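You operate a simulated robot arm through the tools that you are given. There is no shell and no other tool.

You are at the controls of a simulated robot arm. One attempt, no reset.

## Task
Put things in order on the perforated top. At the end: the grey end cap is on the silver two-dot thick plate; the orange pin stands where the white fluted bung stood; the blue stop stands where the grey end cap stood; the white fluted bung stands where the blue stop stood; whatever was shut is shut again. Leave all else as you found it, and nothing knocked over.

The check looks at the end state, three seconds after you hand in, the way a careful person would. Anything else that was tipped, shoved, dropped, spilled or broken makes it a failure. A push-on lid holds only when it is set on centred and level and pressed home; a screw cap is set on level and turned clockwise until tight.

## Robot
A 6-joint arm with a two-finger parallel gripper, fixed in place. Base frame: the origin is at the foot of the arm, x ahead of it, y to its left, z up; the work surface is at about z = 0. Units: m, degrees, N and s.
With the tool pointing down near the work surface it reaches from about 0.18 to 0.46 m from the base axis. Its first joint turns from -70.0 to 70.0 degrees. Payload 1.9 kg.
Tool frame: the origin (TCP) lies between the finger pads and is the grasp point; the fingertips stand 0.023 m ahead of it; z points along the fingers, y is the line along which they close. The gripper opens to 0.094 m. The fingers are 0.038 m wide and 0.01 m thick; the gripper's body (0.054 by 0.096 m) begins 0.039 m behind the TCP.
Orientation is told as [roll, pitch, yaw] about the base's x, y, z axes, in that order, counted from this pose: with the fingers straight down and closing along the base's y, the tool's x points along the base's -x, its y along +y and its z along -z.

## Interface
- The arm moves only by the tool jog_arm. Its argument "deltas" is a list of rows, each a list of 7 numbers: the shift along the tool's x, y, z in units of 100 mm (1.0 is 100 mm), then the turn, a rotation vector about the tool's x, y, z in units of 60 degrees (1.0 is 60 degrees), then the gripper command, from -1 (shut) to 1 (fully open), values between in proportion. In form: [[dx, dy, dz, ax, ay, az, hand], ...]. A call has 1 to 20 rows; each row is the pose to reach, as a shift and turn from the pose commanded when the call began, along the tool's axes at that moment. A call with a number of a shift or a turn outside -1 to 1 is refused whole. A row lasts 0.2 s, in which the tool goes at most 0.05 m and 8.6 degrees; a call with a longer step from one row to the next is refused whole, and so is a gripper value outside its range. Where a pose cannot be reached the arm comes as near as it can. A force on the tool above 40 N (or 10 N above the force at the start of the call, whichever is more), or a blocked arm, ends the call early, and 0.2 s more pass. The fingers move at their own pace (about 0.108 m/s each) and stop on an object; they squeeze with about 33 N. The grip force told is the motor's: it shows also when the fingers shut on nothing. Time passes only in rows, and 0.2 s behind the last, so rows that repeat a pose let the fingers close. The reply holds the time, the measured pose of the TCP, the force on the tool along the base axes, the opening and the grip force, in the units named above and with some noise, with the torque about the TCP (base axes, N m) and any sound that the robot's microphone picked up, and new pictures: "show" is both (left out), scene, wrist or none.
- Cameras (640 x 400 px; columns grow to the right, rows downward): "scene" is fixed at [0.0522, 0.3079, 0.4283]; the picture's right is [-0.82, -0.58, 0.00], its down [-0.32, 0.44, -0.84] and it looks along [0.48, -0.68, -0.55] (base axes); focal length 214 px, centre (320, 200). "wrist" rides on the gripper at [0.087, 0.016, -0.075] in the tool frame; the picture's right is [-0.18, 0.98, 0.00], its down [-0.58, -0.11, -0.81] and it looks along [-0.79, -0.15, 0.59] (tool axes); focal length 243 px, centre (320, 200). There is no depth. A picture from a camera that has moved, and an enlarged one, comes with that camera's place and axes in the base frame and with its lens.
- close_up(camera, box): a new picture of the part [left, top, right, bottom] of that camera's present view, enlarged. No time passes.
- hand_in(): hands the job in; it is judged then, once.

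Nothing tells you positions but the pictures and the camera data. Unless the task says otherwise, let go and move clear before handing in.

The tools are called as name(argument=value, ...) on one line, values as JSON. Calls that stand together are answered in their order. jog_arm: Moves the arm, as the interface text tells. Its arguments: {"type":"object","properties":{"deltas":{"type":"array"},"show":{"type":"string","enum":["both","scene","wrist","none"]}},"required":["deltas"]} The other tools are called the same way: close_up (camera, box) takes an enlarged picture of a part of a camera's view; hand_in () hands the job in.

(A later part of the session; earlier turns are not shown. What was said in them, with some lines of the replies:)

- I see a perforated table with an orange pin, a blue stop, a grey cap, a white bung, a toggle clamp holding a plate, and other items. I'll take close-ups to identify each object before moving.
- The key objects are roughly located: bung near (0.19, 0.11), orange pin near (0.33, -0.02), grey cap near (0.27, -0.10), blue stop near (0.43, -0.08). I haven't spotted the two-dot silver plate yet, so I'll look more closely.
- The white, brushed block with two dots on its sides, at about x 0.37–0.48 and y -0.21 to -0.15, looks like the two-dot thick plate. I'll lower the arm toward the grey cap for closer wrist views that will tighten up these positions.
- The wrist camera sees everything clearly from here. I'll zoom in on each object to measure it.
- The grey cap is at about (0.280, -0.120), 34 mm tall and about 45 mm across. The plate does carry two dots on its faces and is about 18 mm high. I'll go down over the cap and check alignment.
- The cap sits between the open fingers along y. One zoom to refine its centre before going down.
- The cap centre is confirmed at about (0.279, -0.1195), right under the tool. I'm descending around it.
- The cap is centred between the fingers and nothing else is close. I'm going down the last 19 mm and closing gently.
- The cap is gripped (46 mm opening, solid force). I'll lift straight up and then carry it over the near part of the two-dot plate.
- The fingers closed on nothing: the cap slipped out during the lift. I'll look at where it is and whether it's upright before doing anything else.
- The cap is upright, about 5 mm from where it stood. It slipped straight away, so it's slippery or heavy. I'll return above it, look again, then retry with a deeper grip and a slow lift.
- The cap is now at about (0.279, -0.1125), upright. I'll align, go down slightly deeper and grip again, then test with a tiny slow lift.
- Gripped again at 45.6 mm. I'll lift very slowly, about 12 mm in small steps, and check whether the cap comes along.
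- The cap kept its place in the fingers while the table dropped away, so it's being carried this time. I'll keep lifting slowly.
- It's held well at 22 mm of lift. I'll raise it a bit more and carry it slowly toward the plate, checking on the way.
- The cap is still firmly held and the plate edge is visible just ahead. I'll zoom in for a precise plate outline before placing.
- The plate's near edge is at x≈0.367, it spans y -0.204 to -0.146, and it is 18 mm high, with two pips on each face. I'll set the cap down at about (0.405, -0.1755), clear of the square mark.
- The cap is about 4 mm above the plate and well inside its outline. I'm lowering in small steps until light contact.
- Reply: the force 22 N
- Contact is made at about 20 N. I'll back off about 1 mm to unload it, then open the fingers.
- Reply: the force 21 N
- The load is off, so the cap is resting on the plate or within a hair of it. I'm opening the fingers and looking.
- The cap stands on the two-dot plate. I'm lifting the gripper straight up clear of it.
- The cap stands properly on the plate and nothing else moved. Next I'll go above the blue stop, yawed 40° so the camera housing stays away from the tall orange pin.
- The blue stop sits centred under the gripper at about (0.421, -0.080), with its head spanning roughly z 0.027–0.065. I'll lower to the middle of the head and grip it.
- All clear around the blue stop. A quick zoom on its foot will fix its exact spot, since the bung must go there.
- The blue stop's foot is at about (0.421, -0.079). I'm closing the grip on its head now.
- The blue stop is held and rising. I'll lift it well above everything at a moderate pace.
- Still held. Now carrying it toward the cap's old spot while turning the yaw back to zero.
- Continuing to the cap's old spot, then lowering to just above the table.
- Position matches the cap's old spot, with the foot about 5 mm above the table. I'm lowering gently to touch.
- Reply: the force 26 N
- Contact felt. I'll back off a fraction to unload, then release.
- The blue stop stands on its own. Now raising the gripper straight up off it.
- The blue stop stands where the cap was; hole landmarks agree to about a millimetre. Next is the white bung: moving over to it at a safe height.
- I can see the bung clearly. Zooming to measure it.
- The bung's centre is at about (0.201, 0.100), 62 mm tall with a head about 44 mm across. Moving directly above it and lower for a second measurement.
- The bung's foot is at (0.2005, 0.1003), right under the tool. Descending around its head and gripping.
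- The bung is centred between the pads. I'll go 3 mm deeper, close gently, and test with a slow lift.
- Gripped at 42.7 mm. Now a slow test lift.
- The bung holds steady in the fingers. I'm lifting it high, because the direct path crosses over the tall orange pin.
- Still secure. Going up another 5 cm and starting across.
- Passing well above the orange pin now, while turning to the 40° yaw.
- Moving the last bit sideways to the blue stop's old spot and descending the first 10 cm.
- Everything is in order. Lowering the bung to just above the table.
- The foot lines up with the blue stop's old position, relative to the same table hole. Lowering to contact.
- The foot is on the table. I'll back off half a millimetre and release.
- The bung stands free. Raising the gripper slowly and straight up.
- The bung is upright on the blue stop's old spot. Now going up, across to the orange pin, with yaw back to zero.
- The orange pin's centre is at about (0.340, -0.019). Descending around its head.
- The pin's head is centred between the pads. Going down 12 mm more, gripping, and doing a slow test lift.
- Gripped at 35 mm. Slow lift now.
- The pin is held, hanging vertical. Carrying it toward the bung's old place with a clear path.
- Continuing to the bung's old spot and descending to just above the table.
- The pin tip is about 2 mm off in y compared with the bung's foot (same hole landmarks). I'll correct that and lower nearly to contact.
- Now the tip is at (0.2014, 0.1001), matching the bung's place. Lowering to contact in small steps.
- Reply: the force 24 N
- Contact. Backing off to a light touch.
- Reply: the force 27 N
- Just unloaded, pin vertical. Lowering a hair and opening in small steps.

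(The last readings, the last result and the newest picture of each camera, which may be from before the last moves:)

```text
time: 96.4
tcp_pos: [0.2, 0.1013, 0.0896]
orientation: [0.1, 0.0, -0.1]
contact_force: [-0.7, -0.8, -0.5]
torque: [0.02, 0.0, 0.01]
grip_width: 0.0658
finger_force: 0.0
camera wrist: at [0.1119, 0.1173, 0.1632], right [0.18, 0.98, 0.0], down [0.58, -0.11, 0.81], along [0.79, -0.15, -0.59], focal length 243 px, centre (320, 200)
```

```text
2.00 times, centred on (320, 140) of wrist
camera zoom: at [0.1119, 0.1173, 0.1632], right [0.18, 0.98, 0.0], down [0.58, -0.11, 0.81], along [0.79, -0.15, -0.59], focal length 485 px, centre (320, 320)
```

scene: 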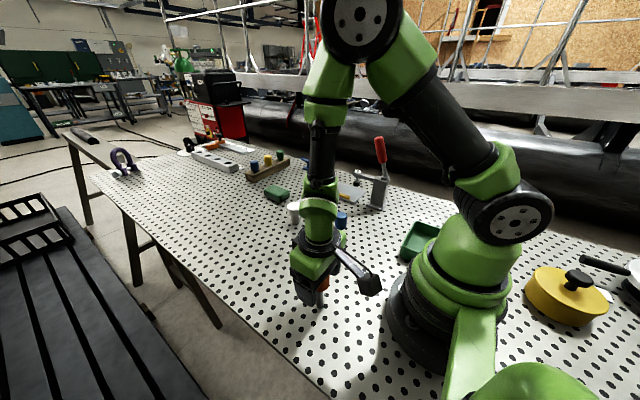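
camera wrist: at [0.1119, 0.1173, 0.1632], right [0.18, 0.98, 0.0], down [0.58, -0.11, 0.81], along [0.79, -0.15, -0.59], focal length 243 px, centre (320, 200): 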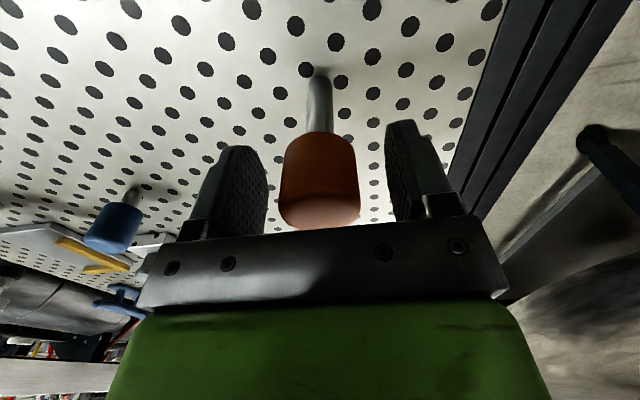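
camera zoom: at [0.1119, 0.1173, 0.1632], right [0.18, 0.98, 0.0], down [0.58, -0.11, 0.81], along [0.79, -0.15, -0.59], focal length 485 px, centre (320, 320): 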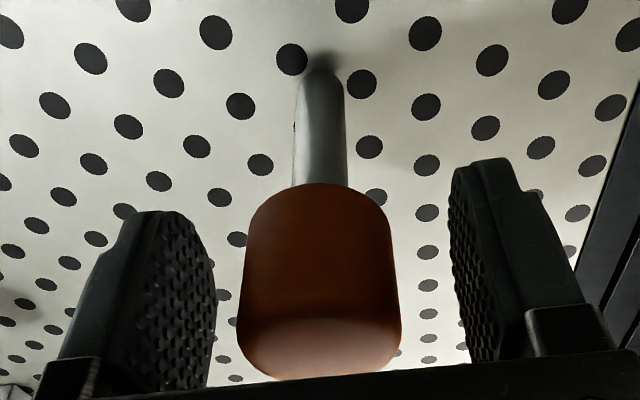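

The pin stands free between the open fingers. Raising straight up slowly.

jog_arm(deltas=[[0, 0, -0.05, 0, 0, 0, 0.45], [0, 0, -0.13, 0, 0, 0, 0.45], [0, 0, -0.25, 0, 0, 0, 0.45], [0, 0, -0.4, 0, 0, 0, 0.45], [0, 0, -0.6, 0, 0, 0, 0.45], [0, 0, -0.8, 0, 0, 0, 0.45], [0, 0, -1.0, 0, 0, 0, 0.45], [0, 0, -1.0, 0, 0, 0, 0.45]], show="both")

close_up(camera="scene", box=[265, 200, 385, 320])

close_up(camera="wrist", box=[240, 0, 400, 120])

```text
time: 98.2
tcp_pos: [0.1999, 0.1005, 0.1907]
orientation: [-0.1, 0.0, 0.0]
contact_force: [0.7, -0.1, -0.1]
torque: [0.03, 0.0, 0.02]
grip_width: 0.0681
finger_force: 0.0
camera wrist: at [0.1127, 0.1164, 0.2633], right [0.18, 0.98, 0.0], down [0.58, -0.11, 0.81], along [0.79, -0.15, -0.59], focal length 243 px, centre (320, 200)
```

scene: 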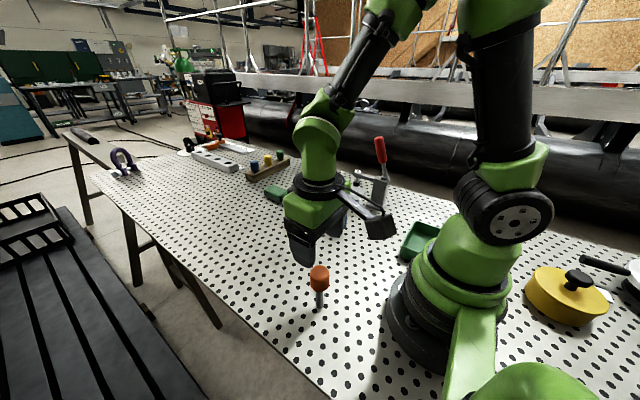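
wrist: 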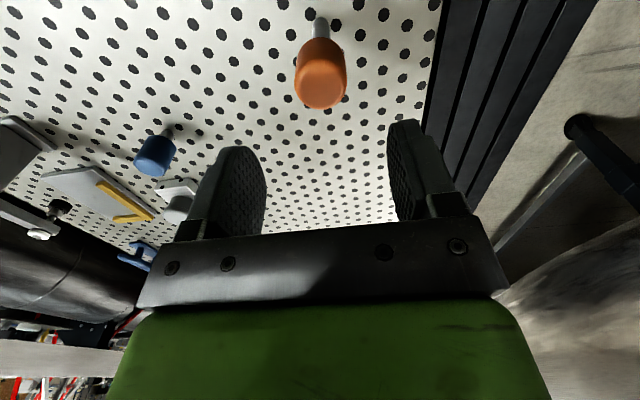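

```text
3.33 times, centred on (325, 260) of scene
camera zoom: at [0.0522, 0.3079, 0.4283], right [-0.82, -0.58, 0.0], down [-0.32, 0.44, -0.84], along [0.48, -0.68, -0.55], focal length 715 px, centre (303, 0)
```

zoom: 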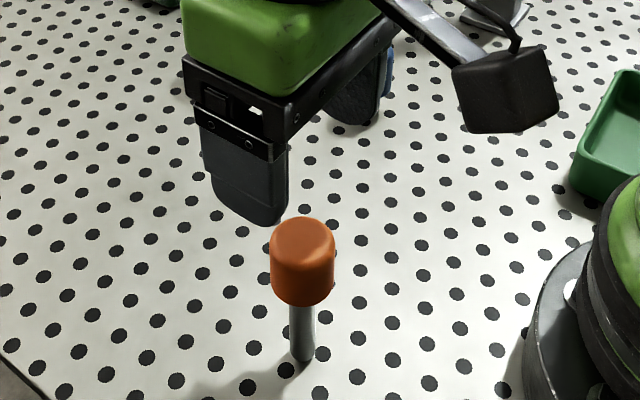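

```text
3.33 times, centred on (320, 60) of wrist
camera zoom: at [0.1127, 0.1164, 0.2633], right [0.18, 0.98, 0.0], down [0.58, -0.11, 0.81], along [0.79, -0.15, -0.59], focal length 809 px, centre (320, 667)
```

zoom: 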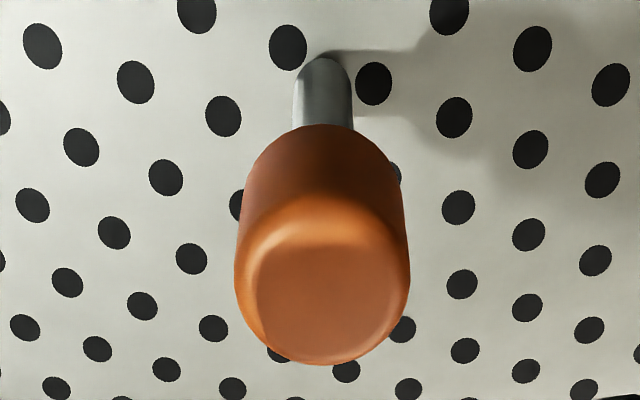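

The orange pin stands on the bung's old place. Now moving the arm up and away to inspect the whole scene.

jog_arm(deltas=[[0, 0, -0.3, 0, 0, 0, 0.45], [0, 0, -0.6, 0, 0, 0, 0.45], [0, 0, -0.9, 0, 0, 0, 0.45], [0, 0, -1.0, 0, 0, 0, 0.45]], show="none")

jog_arm(deltas=[[-0.1, -0.25, -0.1, 0, 0, 0, 0.7], [-0.2, -0.5, -0.2, 0, 0, 0, 1], [-0.3, -0.75, -0.3, 0, 0, 0, 1], [-0.4, -1.0, -0.4, 0, 0, 0, 1]], show="none")

jog_arm(deltas=[[-0.1, -0.25, -0.05, 0, 0, 0, 1], [-0.2, -0.5, -0.1, 0, 0, 0, 1], [-0.22, -0.7, -0.1, 0, 0, 0, 1], [-0.22, -0.8, -0.1, 0, 0, 0, 1], [-0.22, -0.8, -0.1, 0, 0, 0, 1]], show="both")

close_up(camera="scene", box=[240, 130, 440, 255])

close_up(camera="scene", box=[260, 220, 420, 320])

close_up(camera="wrist", box=[40, 0, 440, 250])

close_up(camera="scene", box=[280, 180, 360, 230])

```text
time: 99.2
tcp_pos: [0.1981, 0.1, 0.2872]
orientation: [0.0, 0.1, 0.0]
contact_force: [0.1, 0.3, 0.2]
torque: [-0.01, 0.0, 0.01]
grip_width: 0.0681
finger_force: 0.1
```

```text
time: 100.2
tcp_pos: [0.2398, 0.0017, 0.328]
orientation: [-0.1, 0.0, 0.0]
contact_force: [0.0, -0.5, 0.4]
torque: [0.0, -0.01, 0.0]
grip_width: 0.094
finger_force: 0.0
```

```text
time: 101.4
tcp_pos: [0.2616, -0.0809, 0.3382]
orientation: [0.0, 0.0, 0.0]
contact_force: [-1.0, 0.1, -0.2]
torque: [0.01, -0.01, 0.0]
grip_width: 0.0941
finger_force: 0.0
camera wrist: at [0.1749, -0.0649, 0.4123], right [0.18, 0.98, 0.0], down [0.58, -0.11, 0.81], along [0.79, -0.15, -0.59], focal length 243 px, centre (320, 200)
```

scene: 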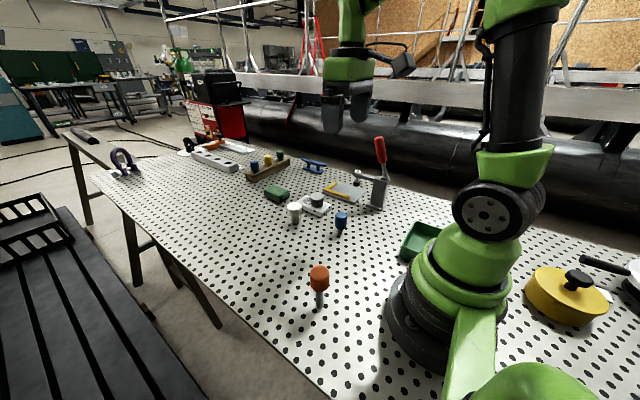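
wrist: 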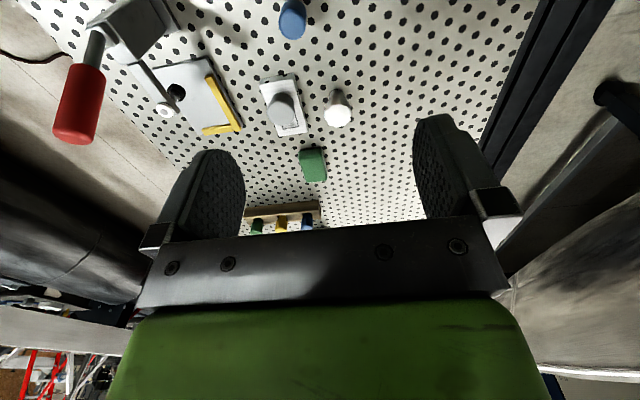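

```text
3.20 times, centred on (340, 192) of scene
camera zoom: at [0.0522, 0.3079, 0.4283], right [-0.82, -0.58, 0.0], down [-0.32, 0.44, -0.84], along [0.48, -0.68, -0.55], focal length 686 px, centre (256, 224)
```

zoom: 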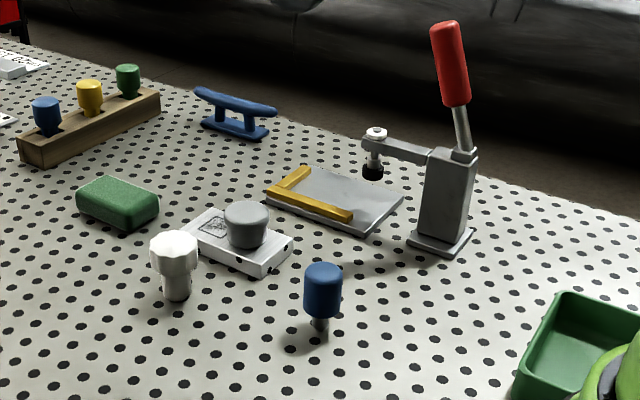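

```text
4.00 times, centred on (340, 270) of scene
camera zoom: at [0.0522, 0.3079, 0.4283], right [-0.82, -0.58, 0.0], down [-0.32, 0.44, -0.84], along [0.48, -0.68, -0.55], focal length 858 px, centre (240, -80)
```

zoom: 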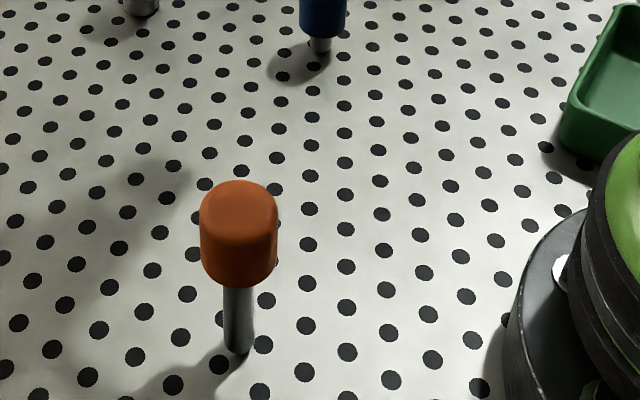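

```text
1.60 times, centred on (240, 125) of wrist
camera zoom: at [0.1749, -0.0649, 0.4123], right [0.18, 0.98, 0.0], down [0.58, -0.11, 0.81], along [0.79, -0.15, -0.59], focal length 388 px, centre (448, 320)
```

zoom: 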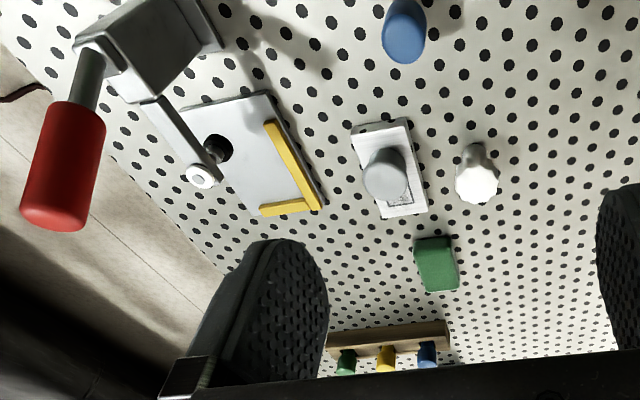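

```text
8.00 times, centred on (320, 205) of scene
camera zoom: at [0.0522, 0.3079, 0.4283], right [-0.82, -0.58, 0.0], down [-0.32, 0.44, -0.84], along [0.48, -0.68, -0.55], focal length 1716 px, centre (320, 160)
```

zoom: 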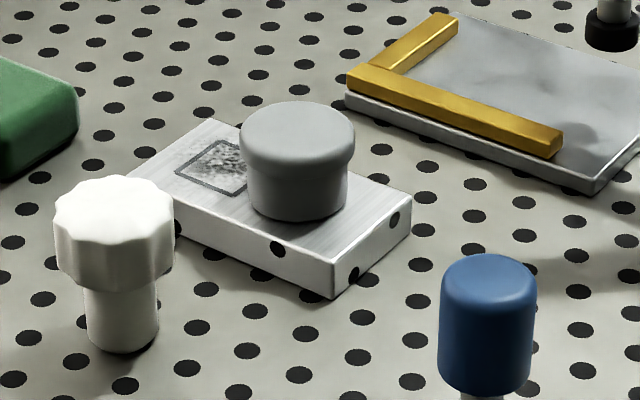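

Everything looks in place. I'll double-check the blue stop's spot and the far objects once more at high zoom.

close_up(camera="scene", box=[290, 195, 390, 257])

close_up(camera="wrist", box=[250, 0, 350, 62])

close_up(camera="scene", box=[90, 110, 290, 235])

close_up(camera="wrist", box=[240, 60, 400, 160])

```text
6.40 times, centred on (340, 226) of scene
camera zoom: at [0.0522, 0.3079, 0.4283], right [-0.82, -0.58, 0.0], down [-0.32, 0.44, -0.84], along [0.48, -0.68, -0.55], focal length 1373 px, centre (192, 34)
```

zoom: 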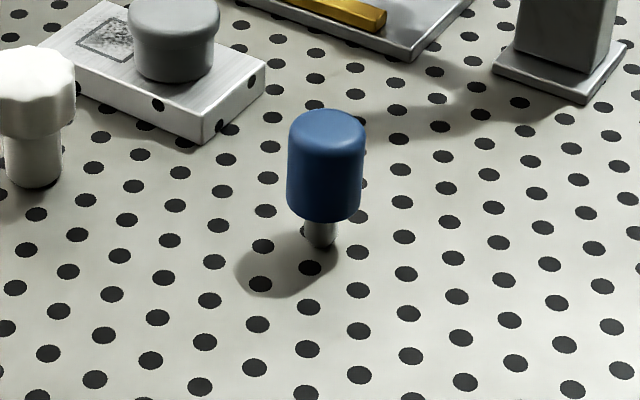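

```text
6.40 times, centred on (300, 31) of wrist
camera zoom: at [0.1749, -0.0649, 0.4123], right [0.18, 0.98, 0.0], down [0.58, -0.11, 0.81], along [0.79, -0.15, -0.59], focal length 1553 px, centre (448, 1282)
```

zoom: 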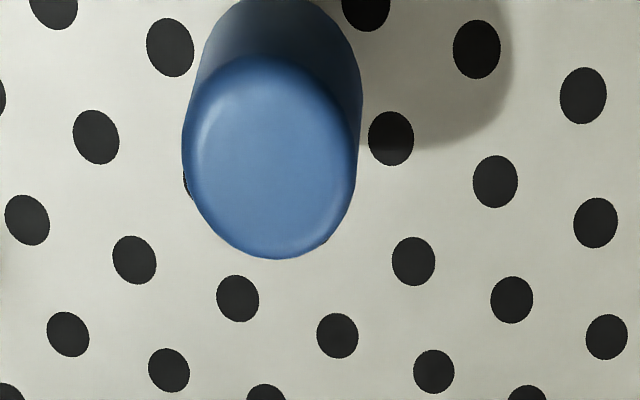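

```text
3.20 times, centred on (190, 172) of scene
camera zoom: at [0.0522, 0.3079, 0.4283], right [-0.82, -0.58, 0.0], down [-0.32, 0.44, -0.84], along [0.48, -0.68, -0.55], focal length 686 px, centre (736, 288)
```

zoom: 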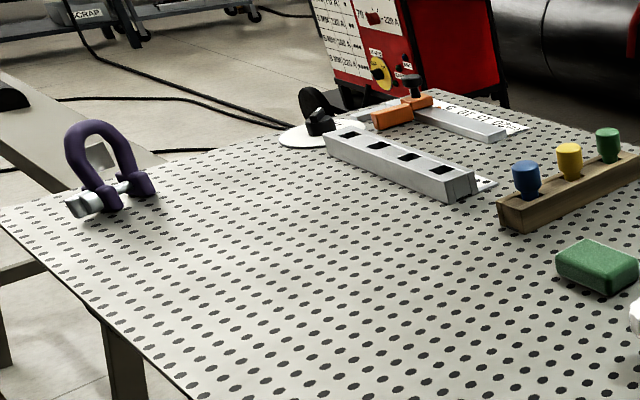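

```text
4.00 times, centred on (320, 110) of wrist
camera zoom: at [0.1749, -0.0649, 0.4123], right [0.18, 0.98, 0.0], down [0.58, -0.11, 0.81], along [0.79, -0.15, -0.59], focal length 970 px, centre (320, 560)
```

zoom: 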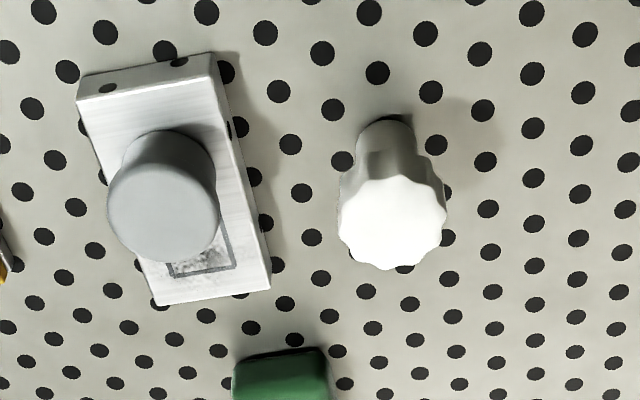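

The cap is on the two-dot plate. The blue stop, the bung and the orange pin each stand within a few millimetres of their assigned spots. Nothing else has moved, nothing was opened, and the arm is clear, so I'm handing in.

hand_in()

```text
The job is handed in.
```

I've handed the job in with all four objects in place and upright. No verdict has come back yet.

| Object | Where it is now | Position check |
|---|---|---|
| Grey end cap | On the silver two-dot thick plate, on the end nearest the arm, mostly clear of the square mark | Sits inside the plate's edges |
| Blue stop | Where the grey end cap stood | Within about 3 mm |
| White fluted bung | Where the blue stop stood | Within about 1–2 mm |
| Orange pin | Where the white fluted bung stood | Within about 2 mm |

**First lift:** the grey cap slipped out of the fingers on my first try. It stayed upright and shifted about 7 mm, so I gripped it lower, lifted slowly and moved it without trouble. I set the blue stop on the cap's original spot, not where the cap slid to.

**Everything else:** I didn't open anything, so there was nothing to shut again. The pictures at the end show the plate, the clamp and the other items I checked where they started. The arm is clear of everything.
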